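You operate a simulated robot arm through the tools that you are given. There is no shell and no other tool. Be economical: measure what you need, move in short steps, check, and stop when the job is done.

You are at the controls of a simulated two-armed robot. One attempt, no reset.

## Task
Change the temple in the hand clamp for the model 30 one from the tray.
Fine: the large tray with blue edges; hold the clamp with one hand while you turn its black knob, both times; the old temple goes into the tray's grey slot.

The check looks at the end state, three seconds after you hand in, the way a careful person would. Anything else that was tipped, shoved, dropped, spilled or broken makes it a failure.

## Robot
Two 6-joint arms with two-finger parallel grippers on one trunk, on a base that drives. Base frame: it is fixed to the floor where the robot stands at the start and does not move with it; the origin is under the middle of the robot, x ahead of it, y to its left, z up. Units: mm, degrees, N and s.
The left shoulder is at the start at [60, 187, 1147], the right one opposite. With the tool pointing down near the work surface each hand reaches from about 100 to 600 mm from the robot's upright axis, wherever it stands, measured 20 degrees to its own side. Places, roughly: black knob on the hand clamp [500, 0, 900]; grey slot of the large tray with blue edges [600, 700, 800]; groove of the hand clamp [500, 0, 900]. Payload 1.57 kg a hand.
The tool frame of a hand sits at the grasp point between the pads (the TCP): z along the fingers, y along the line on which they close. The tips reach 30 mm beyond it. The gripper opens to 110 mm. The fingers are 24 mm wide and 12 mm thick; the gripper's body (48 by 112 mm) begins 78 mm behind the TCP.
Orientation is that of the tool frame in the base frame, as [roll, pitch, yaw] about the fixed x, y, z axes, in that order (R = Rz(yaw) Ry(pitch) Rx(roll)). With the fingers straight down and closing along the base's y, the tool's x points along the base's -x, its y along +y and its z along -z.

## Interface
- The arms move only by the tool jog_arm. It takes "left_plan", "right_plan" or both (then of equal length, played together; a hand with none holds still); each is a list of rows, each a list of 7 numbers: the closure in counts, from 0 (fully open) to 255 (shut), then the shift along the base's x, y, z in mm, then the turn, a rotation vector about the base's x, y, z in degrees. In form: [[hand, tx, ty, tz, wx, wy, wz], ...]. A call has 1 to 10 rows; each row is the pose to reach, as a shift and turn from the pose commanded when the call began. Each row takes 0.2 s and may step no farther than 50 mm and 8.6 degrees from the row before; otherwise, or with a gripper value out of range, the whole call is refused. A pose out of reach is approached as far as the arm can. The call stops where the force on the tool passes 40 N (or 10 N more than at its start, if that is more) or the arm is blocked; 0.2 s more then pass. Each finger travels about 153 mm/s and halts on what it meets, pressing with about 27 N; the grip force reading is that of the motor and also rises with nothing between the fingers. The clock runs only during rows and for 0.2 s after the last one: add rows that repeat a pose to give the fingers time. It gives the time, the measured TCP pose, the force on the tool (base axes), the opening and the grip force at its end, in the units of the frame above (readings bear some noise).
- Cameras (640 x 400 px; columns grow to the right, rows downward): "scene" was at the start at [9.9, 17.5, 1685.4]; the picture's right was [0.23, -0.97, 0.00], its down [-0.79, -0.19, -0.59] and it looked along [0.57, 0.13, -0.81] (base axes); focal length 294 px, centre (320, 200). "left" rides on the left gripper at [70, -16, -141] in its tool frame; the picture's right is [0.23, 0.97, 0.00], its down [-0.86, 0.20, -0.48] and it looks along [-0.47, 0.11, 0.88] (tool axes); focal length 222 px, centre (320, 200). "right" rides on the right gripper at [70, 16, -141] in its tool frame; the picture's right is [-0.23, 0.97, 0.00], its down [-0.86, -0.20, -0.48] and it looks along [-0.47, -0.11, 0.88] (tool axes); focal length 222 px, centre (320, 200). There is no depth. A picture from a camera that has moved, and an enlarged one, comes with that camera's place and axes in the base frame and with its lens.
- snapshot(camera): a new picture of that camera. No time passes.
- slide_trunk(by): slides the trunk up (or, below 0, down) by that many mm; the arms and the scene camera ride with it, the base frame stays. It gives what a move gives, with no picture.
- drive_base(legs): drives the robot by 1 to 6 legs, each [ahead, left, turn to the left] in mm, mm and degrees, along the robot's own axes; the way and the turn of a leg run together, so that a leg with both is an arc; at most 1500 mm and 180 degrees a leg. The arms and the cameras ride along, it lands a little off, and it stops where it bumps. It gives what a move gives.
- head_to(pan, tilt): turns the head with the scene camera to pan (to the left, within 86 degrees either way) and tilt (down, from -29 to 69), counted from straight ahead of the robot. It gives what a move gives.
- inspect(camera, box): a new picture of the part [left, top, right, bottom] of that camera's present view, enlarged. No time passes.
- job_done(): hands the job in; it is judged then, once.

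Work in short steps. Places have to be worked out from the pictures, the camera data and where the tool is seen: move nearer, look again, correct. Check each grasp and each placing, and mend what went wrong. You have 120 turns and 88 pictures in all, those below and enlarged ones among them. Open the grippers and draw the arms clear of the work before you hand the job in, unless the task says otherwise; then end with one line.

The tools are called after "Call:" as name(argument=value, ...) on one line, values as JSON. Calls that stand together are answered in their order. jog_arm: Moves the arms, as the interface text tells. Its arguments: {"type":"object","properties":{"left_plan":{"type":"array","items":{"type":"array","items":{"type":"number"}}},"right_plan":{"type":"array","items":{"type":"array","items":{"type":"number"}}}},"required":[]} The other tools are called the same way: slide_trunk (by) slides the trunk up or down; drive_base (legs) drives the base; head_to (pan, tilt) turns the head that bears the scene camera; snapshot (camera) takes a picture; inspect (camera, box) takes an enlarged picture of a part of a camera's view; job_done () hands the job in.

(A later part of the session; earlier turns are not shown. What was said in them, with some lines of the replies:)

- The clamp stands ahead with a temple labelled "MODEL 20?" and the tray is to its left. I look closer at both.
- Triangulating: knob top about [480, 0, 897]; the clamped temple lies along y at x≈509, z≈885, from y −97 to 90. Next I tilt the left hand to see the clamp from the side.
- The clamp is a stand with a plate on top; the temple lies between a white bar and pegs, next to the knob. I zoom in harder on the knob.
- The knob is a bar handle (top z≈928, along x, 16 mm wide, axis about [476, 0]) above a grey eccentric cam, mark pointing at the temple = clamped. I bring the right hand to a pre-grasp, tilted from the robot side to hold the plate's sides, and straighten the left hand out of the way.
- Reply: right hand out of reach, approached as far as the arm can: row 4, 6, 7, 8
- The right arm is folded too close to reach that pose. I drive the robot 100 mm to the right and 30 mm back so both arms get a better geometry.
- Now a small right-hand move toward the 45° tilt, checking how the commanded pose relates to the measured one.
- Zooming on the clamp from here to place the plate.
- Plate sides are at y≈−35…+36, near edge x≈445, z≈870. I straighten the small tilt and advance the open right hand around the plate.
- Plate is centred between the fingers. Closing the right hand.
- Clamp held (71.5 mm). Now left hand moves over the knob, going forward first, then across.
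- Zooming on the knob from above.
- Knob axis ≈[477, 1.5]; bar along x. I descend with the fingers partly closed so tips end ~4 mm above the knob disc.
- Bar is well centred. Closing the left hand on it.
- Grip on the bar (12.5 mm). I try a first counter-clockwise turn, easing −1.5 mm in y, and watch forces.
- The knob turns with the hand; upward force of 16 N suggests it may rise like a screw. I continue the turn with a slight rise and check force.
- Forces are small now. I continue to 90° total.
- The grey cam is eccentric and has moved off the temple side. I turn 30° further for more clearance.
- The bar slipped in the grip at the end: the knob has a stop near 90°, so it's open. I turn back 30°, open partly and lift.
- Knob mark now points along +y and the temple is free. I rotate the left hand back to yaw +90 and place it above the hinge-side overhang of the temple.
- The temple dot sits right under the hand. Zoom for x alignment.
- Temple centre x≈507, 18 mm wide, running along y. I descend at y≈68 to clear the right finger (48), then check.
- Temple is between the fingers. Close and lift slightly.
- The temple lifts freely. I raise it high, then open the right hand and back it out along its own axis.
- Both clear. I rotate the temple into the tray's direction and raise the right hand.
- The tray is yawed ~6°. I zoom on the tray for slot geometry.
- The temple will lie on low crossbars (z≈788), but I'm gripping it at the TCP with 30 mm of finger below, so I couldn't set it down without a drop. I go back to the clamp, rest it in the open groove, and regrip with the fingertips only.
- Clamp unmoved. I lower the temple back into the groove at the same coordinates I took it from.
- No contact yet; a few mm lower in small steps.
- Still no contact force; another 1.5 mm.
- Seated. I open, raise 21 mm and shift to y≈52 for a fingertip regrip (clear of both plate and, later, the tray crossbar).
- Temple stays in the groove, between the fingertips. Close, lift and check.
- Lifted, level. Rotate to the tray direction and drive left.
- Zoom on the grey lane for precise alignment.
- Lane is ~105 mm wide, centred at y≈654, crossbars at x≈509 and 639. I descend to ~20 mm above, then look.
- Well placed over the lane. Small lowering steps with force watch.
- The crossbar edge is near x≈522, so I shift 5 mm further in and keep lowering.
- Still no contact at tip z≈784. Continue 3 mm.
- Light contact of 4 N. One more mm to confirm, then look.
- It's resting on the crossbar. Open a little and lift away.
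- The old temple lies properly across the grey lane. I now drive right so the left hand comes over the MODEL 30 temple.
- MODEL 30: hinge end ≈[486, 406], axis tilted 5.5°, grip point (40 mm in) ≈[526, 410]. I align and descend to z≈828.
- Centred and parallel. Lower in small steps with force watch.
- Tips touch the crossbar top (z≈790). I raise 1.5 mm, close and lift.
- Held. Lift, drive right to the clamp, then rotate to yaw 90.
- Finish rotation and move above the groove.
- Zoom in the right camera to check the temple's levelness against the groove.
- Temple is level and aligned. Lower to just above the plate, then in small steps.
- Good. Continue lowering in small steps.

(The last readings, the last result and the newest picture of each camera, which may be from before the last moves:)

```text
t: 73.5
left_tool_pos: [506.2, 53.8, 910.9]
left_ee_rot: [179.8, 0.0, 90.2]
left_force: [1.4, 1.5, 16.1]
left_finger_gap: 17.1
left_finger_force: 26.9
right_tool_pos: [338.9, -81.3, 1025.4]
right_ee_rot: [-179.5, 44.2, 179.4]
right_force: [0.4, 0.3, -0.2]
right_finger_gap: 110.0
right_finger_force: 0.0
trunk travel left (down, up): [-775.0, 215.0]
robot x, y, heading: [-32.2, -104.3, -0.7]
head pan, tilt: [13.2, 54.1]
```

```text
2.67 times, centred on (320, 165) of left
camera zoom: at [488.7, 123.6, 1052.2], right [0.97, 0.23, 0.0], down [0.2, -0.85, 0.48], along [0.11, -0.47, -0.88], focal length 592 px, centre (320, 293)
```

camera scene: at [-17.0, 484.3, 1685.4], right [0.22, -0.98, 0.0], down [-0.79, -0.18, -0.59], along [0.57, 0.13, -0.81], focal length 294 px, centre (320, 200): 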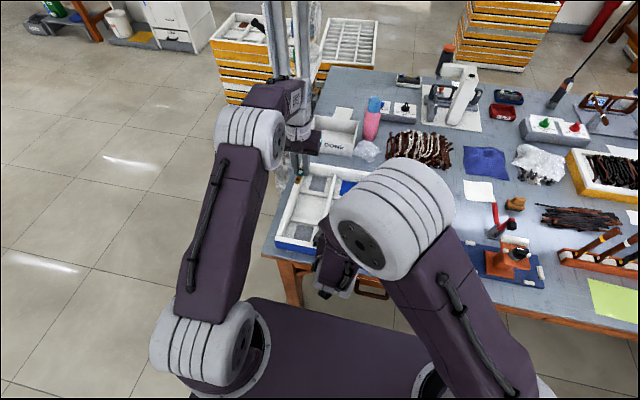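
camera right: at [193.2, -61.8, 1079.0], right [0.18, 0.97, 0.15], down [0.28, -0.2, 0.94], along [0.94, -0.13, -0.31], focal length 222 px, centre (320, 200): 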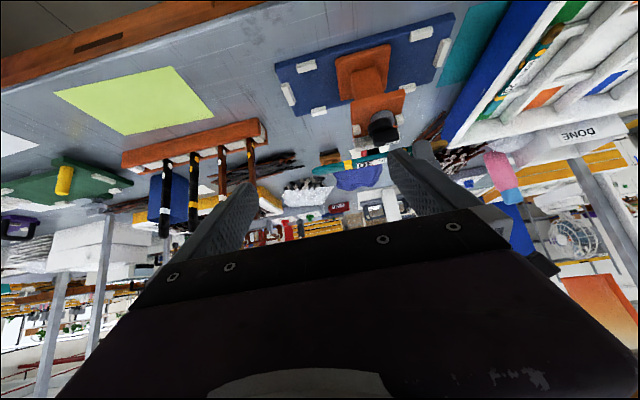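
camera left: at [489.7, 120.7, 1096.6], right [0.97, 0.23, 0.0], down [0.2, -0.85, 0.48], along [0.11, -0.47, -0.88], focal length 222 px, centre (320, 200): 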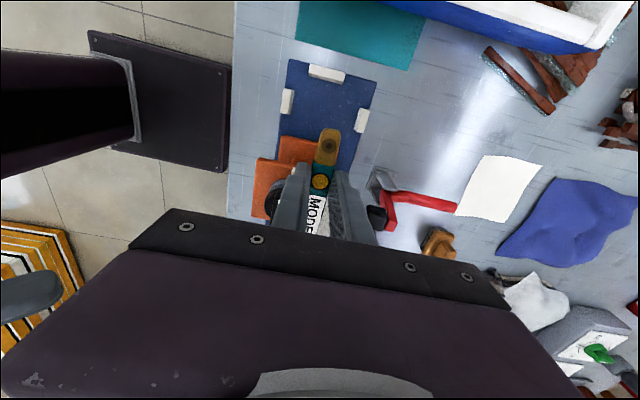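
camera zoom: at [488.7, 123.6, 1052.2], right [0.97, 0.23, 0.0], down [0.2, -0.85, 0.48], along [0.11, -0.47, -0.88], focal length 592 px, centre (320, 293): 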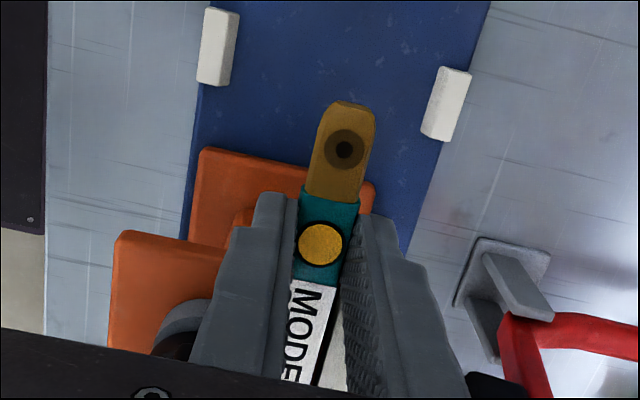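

Seated between pegs and white bar. Release and lift.

Call:
jog_arm(left_plan=[[255, 0, 0, 1.5, 0, 0, 0], [200, 0, 0, 1.5, 0, 0, 0], [185, 0, 0, 1.5, 0, 0, 0], [185, 0, 0, 1.5, 0, 0, 0], [185, 0, 2, 30, 0, 0, 0], [185, 0, 2, 75, 0, 0, 0], [185, 0, 2, 120, 0, 0, 0], [185, 0, 2, 150, 0, 0, 0]])

Call:
inspect(camera="left", box=[240, 80, 400, 240])

Call:
inspect(camera="right", box=[312, 70, 440, 170])

```text
t: 75.3
left_tool_pos: [505.5, 56.4, 1058.8]
left_ee_rot: [-179.9, 0.0, 90.2]
left_force: [-0.6, -0.1, -0.2]
left_finger_gap: 30.2
left_finger_force: 0.1
right_tool_pos: [340.1, -81.1, 1025.2]
right_ee_rot: [-179.5, 44.1, 179.5]
right_force: [0.5, -0.4, -0.1]
right_finger_gap: 109.9
right_finger_force: 0.1
trunk travel left (down, up): [-775.0, 215.0]
robot x, y, heading: [-30.6, -109.9, -0.7]
head pan, tilt: [13.2, 54.1]
```

```text
2.50 times, centred on (320, 160) of left
camera zoom: at [488.5, 126.2, 1200.0], right [0.97, 0.23, 0.0], down [0.2, -0.85, 0.48], along [0.11, -0.47, -0.88], focal length 555 px, centre (320, 300)
```

zoom: 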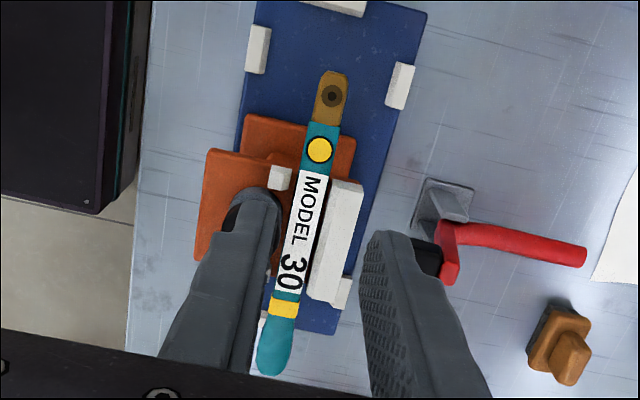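

```text
4.00 times, centred on (376, 120) of right
camera zoom: at [193.1, -61.8, 1078.9], right [0.18, 0.97, 0.15], down [0.28, -0.2, 0.94], along [0.94, -0.13, -0.31], focal length 888 px, centre (96, 520)
```

zoom: 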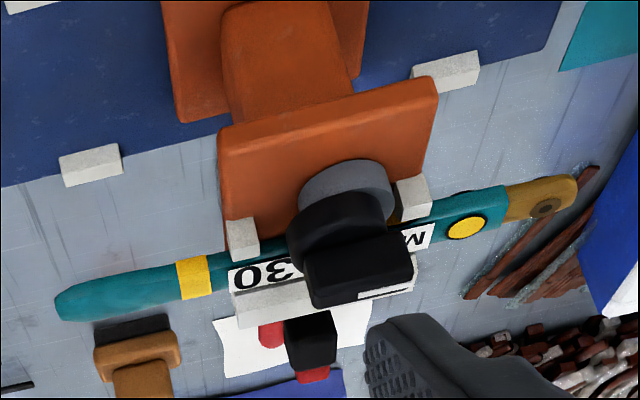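

MODEL 30 is seated in the groove. Right hand goes back around the plate (same pose as before), open.

Call:
jog_arm(right_plan=[[0, 15, 28, -28, 0, 0, 0], [0, 30, 55, -55, 0, 0, 0], [0, 44, 82.5, -83, 0, 0, 0.5], [0, 62, 82.5, -101, 0, 0, 0.5], [0, 80, 82.5, -119, 0, 0, 0.5], [0, 98, 82.5, -138, 0, 0, 0.5], [0, 117, 82.5, -157, 0, 0, 0.5], [0, 117, 82.5, -157, 0, 0, 0.5]])

Call:
snapshot(camera="right")

```text
t: 77.1
left_tool_pos: [505.5, 56.2, 1058.4]
left_ee_rot: [179.9, 0.0, 90.2]
left_force: [-0.4, -0.9, 0.3]
left_finger_gap: 30.4
left_finger_force: 0.1
right_tool_pos: [457.9, -0.3, 868.1]
right_ee_rot: [-179.6, 44.1, -179.9]
right_force: [0.5, 0.3, 0.3]
right_finger_gap: 110.0
right_finger_force: 0.1
trunk travel left (down, up): [-775.0, 215.0]
robot x, y, heading: [-28.3, -111.4, -0.6]
head pan, tilt: [13.2, 54.1]
```

```text
20 pictures are left
camera right: at [309.9, 17.5, 922.3], right [0.17, 0.97, 0.15], down [0.28, -0.2, 0.94], along [0.94, -0.12, -0.31], focal length 222 px, centre (320, 200)
```

right: 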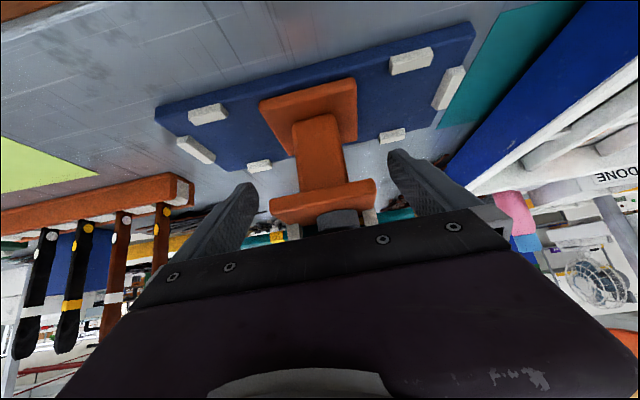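

Centred; close the right hand while the left rotates back toward the knob orientation (yaw −90 path) at height.

Call:
jog_arm(right_plan=[[100, 0, 1.2, 0, 0, 0, 0], [255, 0, 1.2, 0, 0, 0, 0], [255, 0, 1.2, 0, 0, 0, 0], [255, 0, 1.2, 0, 0, 0, 0], [255, 0, 1.2, 0, 0, 0, 0], [255, 0, 1.2, 0, 0, 0, 0], [255, 0, 1.2, 0, 0, 0, 0], [255, 0, 1.2, 0, 0, 0, 0], [255, 0, 1.2, 0, 0, 0, 0], [255, 0, 1.2, 0, 0, 0, 0]], left_plan=[[170, -3, -5, 0, 0, 0, 8.5], [170, -6, -11, 0, 0, 0, 17], [170, -9, -16, 0, 0, 0, 25.5], [170, -12, -22, 0, 0, 0, 34], [170, -15, -27, 0, 0, 0, 42.5], [170, -18, -33, 0, 0, 0, 51], [170, -21, -38, 0, 0, 0, 59.5], [170, -24, -44, 0, 0, 0, 68], [170, -26, -50, 0, 0, 0, 76.5], [170, -28, -54.5, 0, 0, 0, 85]])

Call:
jog_arm(left_plan=[[170, 0, 0, 0, 0, 0, 8.5], [170, 0, 0, 0, 0, 0, 17], [170, 0, 0, 0, 0, 0, 25.5], [170, 0, 0, 0, 0, 0, 34], [170, 0, 0, 0, 0, 0, 42.5], [170, 0, 0, 0, 0, 0, 51], [170, 0, 0, 0, 0, 0, 59.5], [170, 0, 0, 0, 0, 0, 68], [170, 0, 0, 0, 0, 0, 76.5], [170, 0, 0, 0, 0, 0, 85]])

Call:
jog_arm(left_plan=[[170, 0, 0, 0, 0, 0, 5], [170, 0, 0, 0, 0, 0, 9.5], [170, 0, 0, 0, 0, 0, 9.5]])

Call:
inspect(camera="left", box=[224, 80, 416, 200])

```text
t: 79.3
left_tool_pos: [478.3, 0.9, 1059.4]
left_ee_rot: [-179.9, 0.0, 175.3]
left_force: [0.0, 0.4, -0.9]
left_finger_gap: 36.8
left_finger_force: 0.1
right_tool_pos: [458.6, 1.5, 868.6]
right_ee_rot: [-179.5, 44.1, -180.0]
right_force: [-0.9, 0.1, 0.3]
right_finger_gap: 72.0
right_finger_force: 26.5
trunk travel left (down, up): [-775.0, 215.0]
robot x, y, heading: [-32.6, -109.8, -0.7]
head pan, tilt: [13.2, 54.1]
```

```text
t: 81.5
left_tool_pos: [478.4, 1.6, 1058.9]
left_ee_rot: [180.0, 0.0, -99.7]
left_force: [-0.1, 0.5, -0.8]
left_finger_gap: 36.5
left_finger_force: 0.0
right_tool_pos: [459.4, 1.9, 868.5]
right_ee_rot: [-179.4, 44.1, -180.0]
right_force: [0.1, -0.2, -0.4]
right_finger_gap: 71.9
right_finger_force: 26.5
trunk travel left (down, up): [-775.0, 215.0]
robot x, y, heading: [-33.2, -106.5, -1.0]
head pan, tilt: [13.2, 54.1]
```

```text
t: 82.3
left_tool_pos: [478.4, 1.8, 1059.3]
left_ee_rot: [179.9, 0.0, -90.3]
left_force: [-1.2, 0.4, -0.9]
left_finger_gap: 36.4
left_finger_force: 0.0
right_tool_pos: [457.3, 1.4, 867.6]
right_ee_rot: [-179.5, 44.0, -180.0]
right_force: [0.1, 0.5, 0.5]
right_finger_gap: 71.6
right_finger_force: 26.9
trunk travel left (down, up): [-775.0, 215.0]
robot x, y, heading: [-33.2, -107.5, -0.5]
head pan, tilt: [13.2, 54.1]
```

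```text
3.33 times, centred on (320, 140) of left
camera zoom: at [494.9, -68.2, 1200.0], right [-0.97, -0.22, 0.0], down [-0.2, 0.86, 0.48], along [-0.11, 0.47, -0.88], focal length 740 px, centre (320, 400)
```

zoom: 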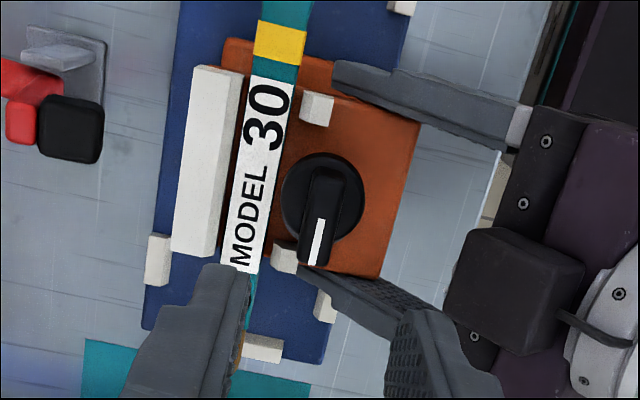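

Gap around temple is small; knob bar still along y. Descend on the knob and grip.

Call:
jog_arm(left_plan=[[165, -1, 0, -40, 0, 0, 0], [165, -1, 0, -80, 0, 0, 0], [165, -1, 0, -105, 0, 0, 0], [165, -1, 0, -113, 0, 0, 0], [165, -1, 0, -113, 0, 0, 0], [255, -1, 0, -113, 0, 0, 0], [255, -1, 0, -113, 0, 0, 0], [255, -1, 0, -113, 0, 0, 0]])

Call:
inspect(camera="left", box=[240, 120, 400, 220])

```text
t: 84.1
left_tool_pos: [479.1, 1.2, 947.7]
left_ee_rot: [-180.0, 0.1, -90.3]
left_force: [4.5, -0.2, -1.8]
left_finger_gap: 12.5
left_finger_force: 27.0
right_tool_pos: [458.7, 1.3, 868.7]
right_ee_rot: [-179.4, 44.1, -180.0]
right_force: [-4.0, -0.7, 2.5]
right_finger_gap: 71.8
right_finger_force: 26.6
trunk travel left (down, up): [-775.0, 215.0]
robot x, y, heading: [-31.2, -109.2, -0.8]
head pan, tilt: [13.2, 54.1]
```

```text
4.00 times, centred on (320, 170) of left
camera zoom: at [493.6, -68.8, 1087.8], right [-0.98, -0.22, 0.0], down [-0.19, 0.86, 0.48], along [-0.11, 0.47, -0.88], focal length 888 px, centre (320, 320)
```

zoom: 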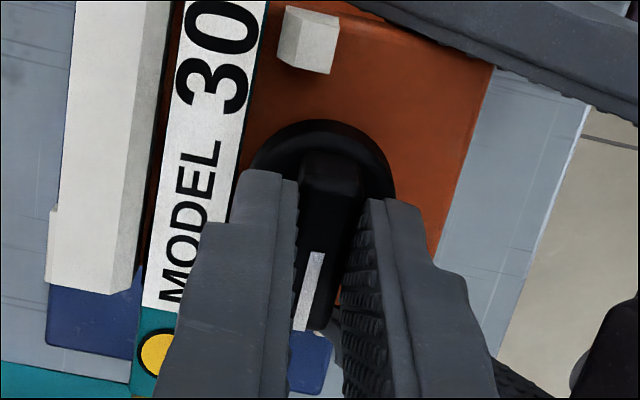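

Gripped. Turn clockwise, first 60°.

Call:
jog_arm(left_plan=[[255, 0.5, 0, 0, 0, 0, -8], [255, 0.5, 0, 0, 0, 0, -16], [255, 0.5, 0, 0, 0, 0, -24], [255, 0.3, 0, 0, 0, 0, -32], [255, 0, 0, 0, 0, 0, -40], [255, 0, 0, 0, 0, 0, -48], [255, 0, 0, 0, 0, 0, -55], [255, 0, 0, 0, 0, 0, -60]])

```text
t: 85.9
left_tool_pos: [477.1, 2.2, 945.9]
left_ee_rot: [180.0, 0.0, -150.6]
left_force: [-10.3, -11.5, 17.0]
left_finger_gap: 12.4
left_finger_force: 26.8
right_tool_pos: [459.0, 2.1, 868.6]
right_ee_rot: [-179.6, 44.0, -180.0]
right_force: [11.3, 12.2, -13.5]
right_finger_gap: 71.9
right_finger_force: 26.7
trunk travel left (down, up): [-775.0, 215.0]
robot x, y, heading: [-30.7, -111.8, -0.7]
head pan, tilt: [13.2, 54.1]
```

Forces moderate; I ease the hand slightly in the force direction and continue to 90°.

Call:
jog_arm(left_plan=[[255, -0.5, -0.5, 0.5, 0, 0, 0], [255, -0.8, -0.8, 1, 0, 0, -7], [255, -0.8, -0.8, 1, 0, 0, -14], [255, -0.8, -0.8, 1, 0, 0, -21], [255, -0.8, -0.8, 1, 0, 0, -28], [255, -0.8, -0.8, 1, 0, 0, -30]])

Call:
inspect(camera="left", box=[240, 120, 400, 220])

```text
t: 87.3
left_tool_pos: [477.8, 1.8, 946.8]
left_ee_rot: [179.9, 0.0, 179.5]
left_force: [14.2, -0.5, -12.4]
left_finger_gap: 12.5
left_finger_force: 26.9
right_tool_pos: [459.5, 0.6, 868.1]
right_ee_rot: [-179.5, 44.1, 179.9]
right_force: [-14.8, -0.7, 12.3]
right_finger_gap: 71.7
right_finger_force: 26.8
trunk travel left (down, up): [-775.0, 215.0]
robot x, y, heading: [-27.8, -107.7, -0.5]
head pan, tilt: [13.2, 54.1]
```

```text
4.00 times, centred on (320, 170) of left
camera zoom: at [407.3, -14.7, 1088.2], right [-0.22, 0.98, 0.0], down [0.86, 0.19, 0.48], along [0.47, 0.11, -0.88], focal length 888 px, centre (320, 320)
```

zoom: 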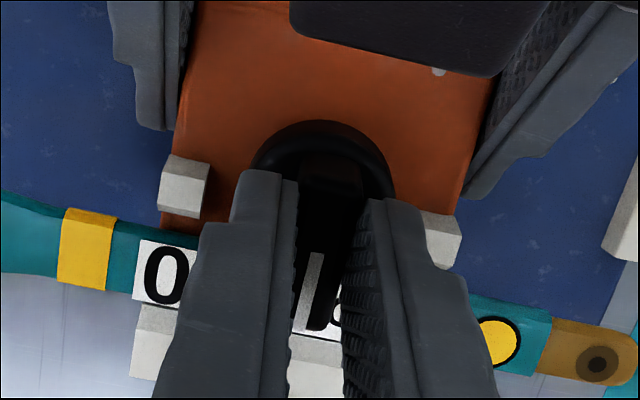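

Knob is back to the clamped position. A small extra nudge to make sure it's against its stop, easing forces.

Call:
jog_arm(left_plan=[[255, 0.7, 0, -0.5, 0, 0, -3], [255, 0.7, 0, -0.5, 0, 0, -6], [255, 0.7, 0, -0.5, 0, 0, -6]])

```text
t: 88.1
left_tool_pos: [477.8, 2.2, 946.8]
left_ee_rot: [180.0, -0.2, 173.7]
left_force: [-6.0, -2.8, 10.0]
left_finger_gap: 12.6
left_finger_force: 26.9
right_tool_pos: [458.7, 0.3, 867.9]
right_ee_rot: [-179.5, 44.1, 179.9]
right_force: [8.2, 2.8, -3.6]
right_finger_gap: 71.9
right_finger_force: 26.8
trunk travel left (down, up): [-775.0, 215.0]
robot x, y, heading: [-32.8, -111.0, -0.6]
head pan, tilt: [13.2, 54.1]
```

Open the left hand, lift it, and look.

Call:
jog_arm(left_plan=[[200, 0, 0, 0, 0, 0, 0], [150, 0, 0, 0, 0, 0, 0], [140, 0, 0, 0, 0, 0, 0], [140, 0, 0, 30, 0, 0, 0], [140, 0, 0, 75, 0, 0, 0], [140, 0, 0, 120, 0, 0, 0]])

Call:
inspect(camera="left", box=[256, 80, 416, 200])

```text
t: 89.5
left_tool_pos: [474.7, 1.4, 1065.4]
left_ee_rot: [-179.9, -0.1, 173.7]
left_force: [-0.1, 0.6, -1.1]
left_finger_gap: 49.7
left_finger_force: 0.1
right_tool_pos: [456.1, 2.3, 868.2]
right_ee_rot: [-179.5, 44.0, 179.9]
right_force: [-1.1, -0.3, 0.5]
right_finger_gap: 71.8
right_finger_force: 26.2
trunk travel left (down, up): [-775.0, 215.0]
robot x, y, heading: [-30.2, -110.7, -0.6]
head pan, tilt: [13.2, 54.1]
```

```text
3.33 times, centred on (336, 140) of left
camera zoom: at [402.7, -7.4, 1206.8], right [-0.12, 0.99, 0.0], down [0.87, 0.1, 0.48], along [0.47, 0.06, -0.88], focal length 740 px, centre (267, 400)
```

zoom: 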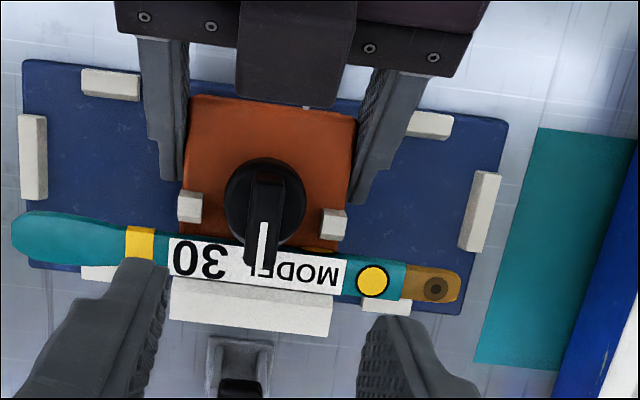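

Knob mark points as it did originally, and the temple is pressed against the white bar. Release the right hand, back out, and raise both arms.

Call:
jog_arm(right_plan=[[100, 0, 0, 0, 0, 0, 0], [0, 0, 0, 0, 0, 0, 0], [0, 0, 0, 0, 0, 0, 0], [0, -20, 0, 20, 0, 0, 0], [0, -45, 0, 45, 0, 0, 0], [0, -75, 0, 75, 0, 0, 0], [0, -95, -20, 100, 0, 0, 0], [0, -105, -50, 130, 0, 0, 0], [0, -115, -80, 155, 0, 0, 0]], left_plan=[[140, 0, 0, 0, 0, 0, 0], [140, 0, 0, 0, 0, 0, 0], [140, 0, 0, 0, 0, 0, 0], [140, 0, 20, 20, 0, 0, 0], [140, 0, 55, 40, 0, 0, 0], [100, 0, 95, 55, 0, 0, 0], [50, -20, 130, 60, 0, 0, 0], [0, -40, 170, 60, 0, 0, 0], [0, -60, 200, 60, 0, 0, 0]])

Call:
snapshot(camera="left")

Call:
inspect(camera="right", box=[296, 60, 424, 180])

Call:
snapshot(camera="scene")

```text
t: 91.5
left_tool_pos: [414.3, 201.3, 1126.8]
left_ee_rot: [180.0, 0.1, 173.8]
left_force: [-0.5, -0.5, 0.7]
left_finger_gap: 110.1
left_finger_force: 0.0
right_tool_pos: [341.7, -78.4, 1024.0]
right_ee_rot: [-179.5, 44.2, 179.9]
right_force: [-0.8, 0.4, 0.4]
right_finger_gap: 110.1
right_finger_force: 0.1
trunk travel left (down, up): [-775.0, 215.0]
robot x, y, heading: [-33.1, -109.5, -0.9]
head pan, tilt: [13.2, 54.1]
```

```text
15 pictures are left
camera left: at [343.4, 192.5, 1267.9], right [-0.12, 0.99, 0.0], down [0.87, 0.1, 0.48], along [0.48, 0.06, -0.88], focal length 222 px, centre (320, 200)
```

left: 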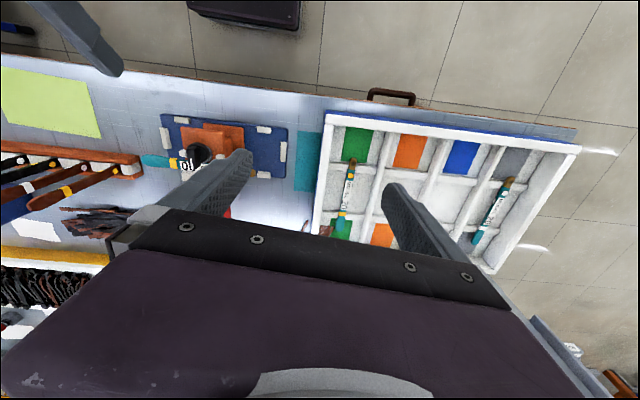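

```text
3.33 times, centred on (360, 120) of right
camera zoom: at [193.3, -59.7, 1076.8], right [0.17, 0.97, 0.15], down [0.28, -0.2, 0.94], along [0.95, -0.12, -0.3], focal length 740 px, centre (187, 467)
```

zoom: 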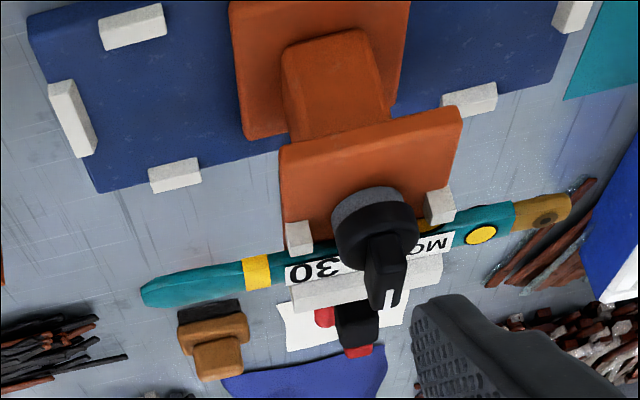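

```text
13 pictures are left
camera scene: at [-23.7, -92.3, 1685.4], right [0.22, -0.98, 0.0], down [-0.79, -0.18, -0.59], along [0.57, 0.13, -0.81], focal length 294 px, centre (320, 200)
```

scene: 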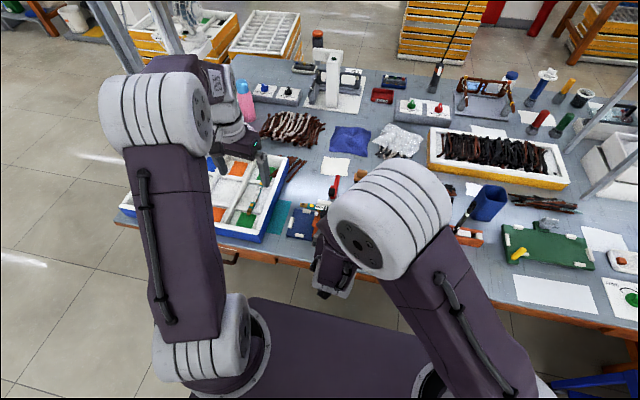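

MODEL 30 is clamped, the old temple lies in the grey lane, both hands are open and clear. Handing in.

Call:
job_done()

```text
The job is handed in.
```

The MODEL 30 temple is in the hand clamp with the knob turned back to its clamped position, and the old temple is in the tray's grey slot. I held the clamp with the right hand both times the knob was turned. Both grippers are open and clear of the work.
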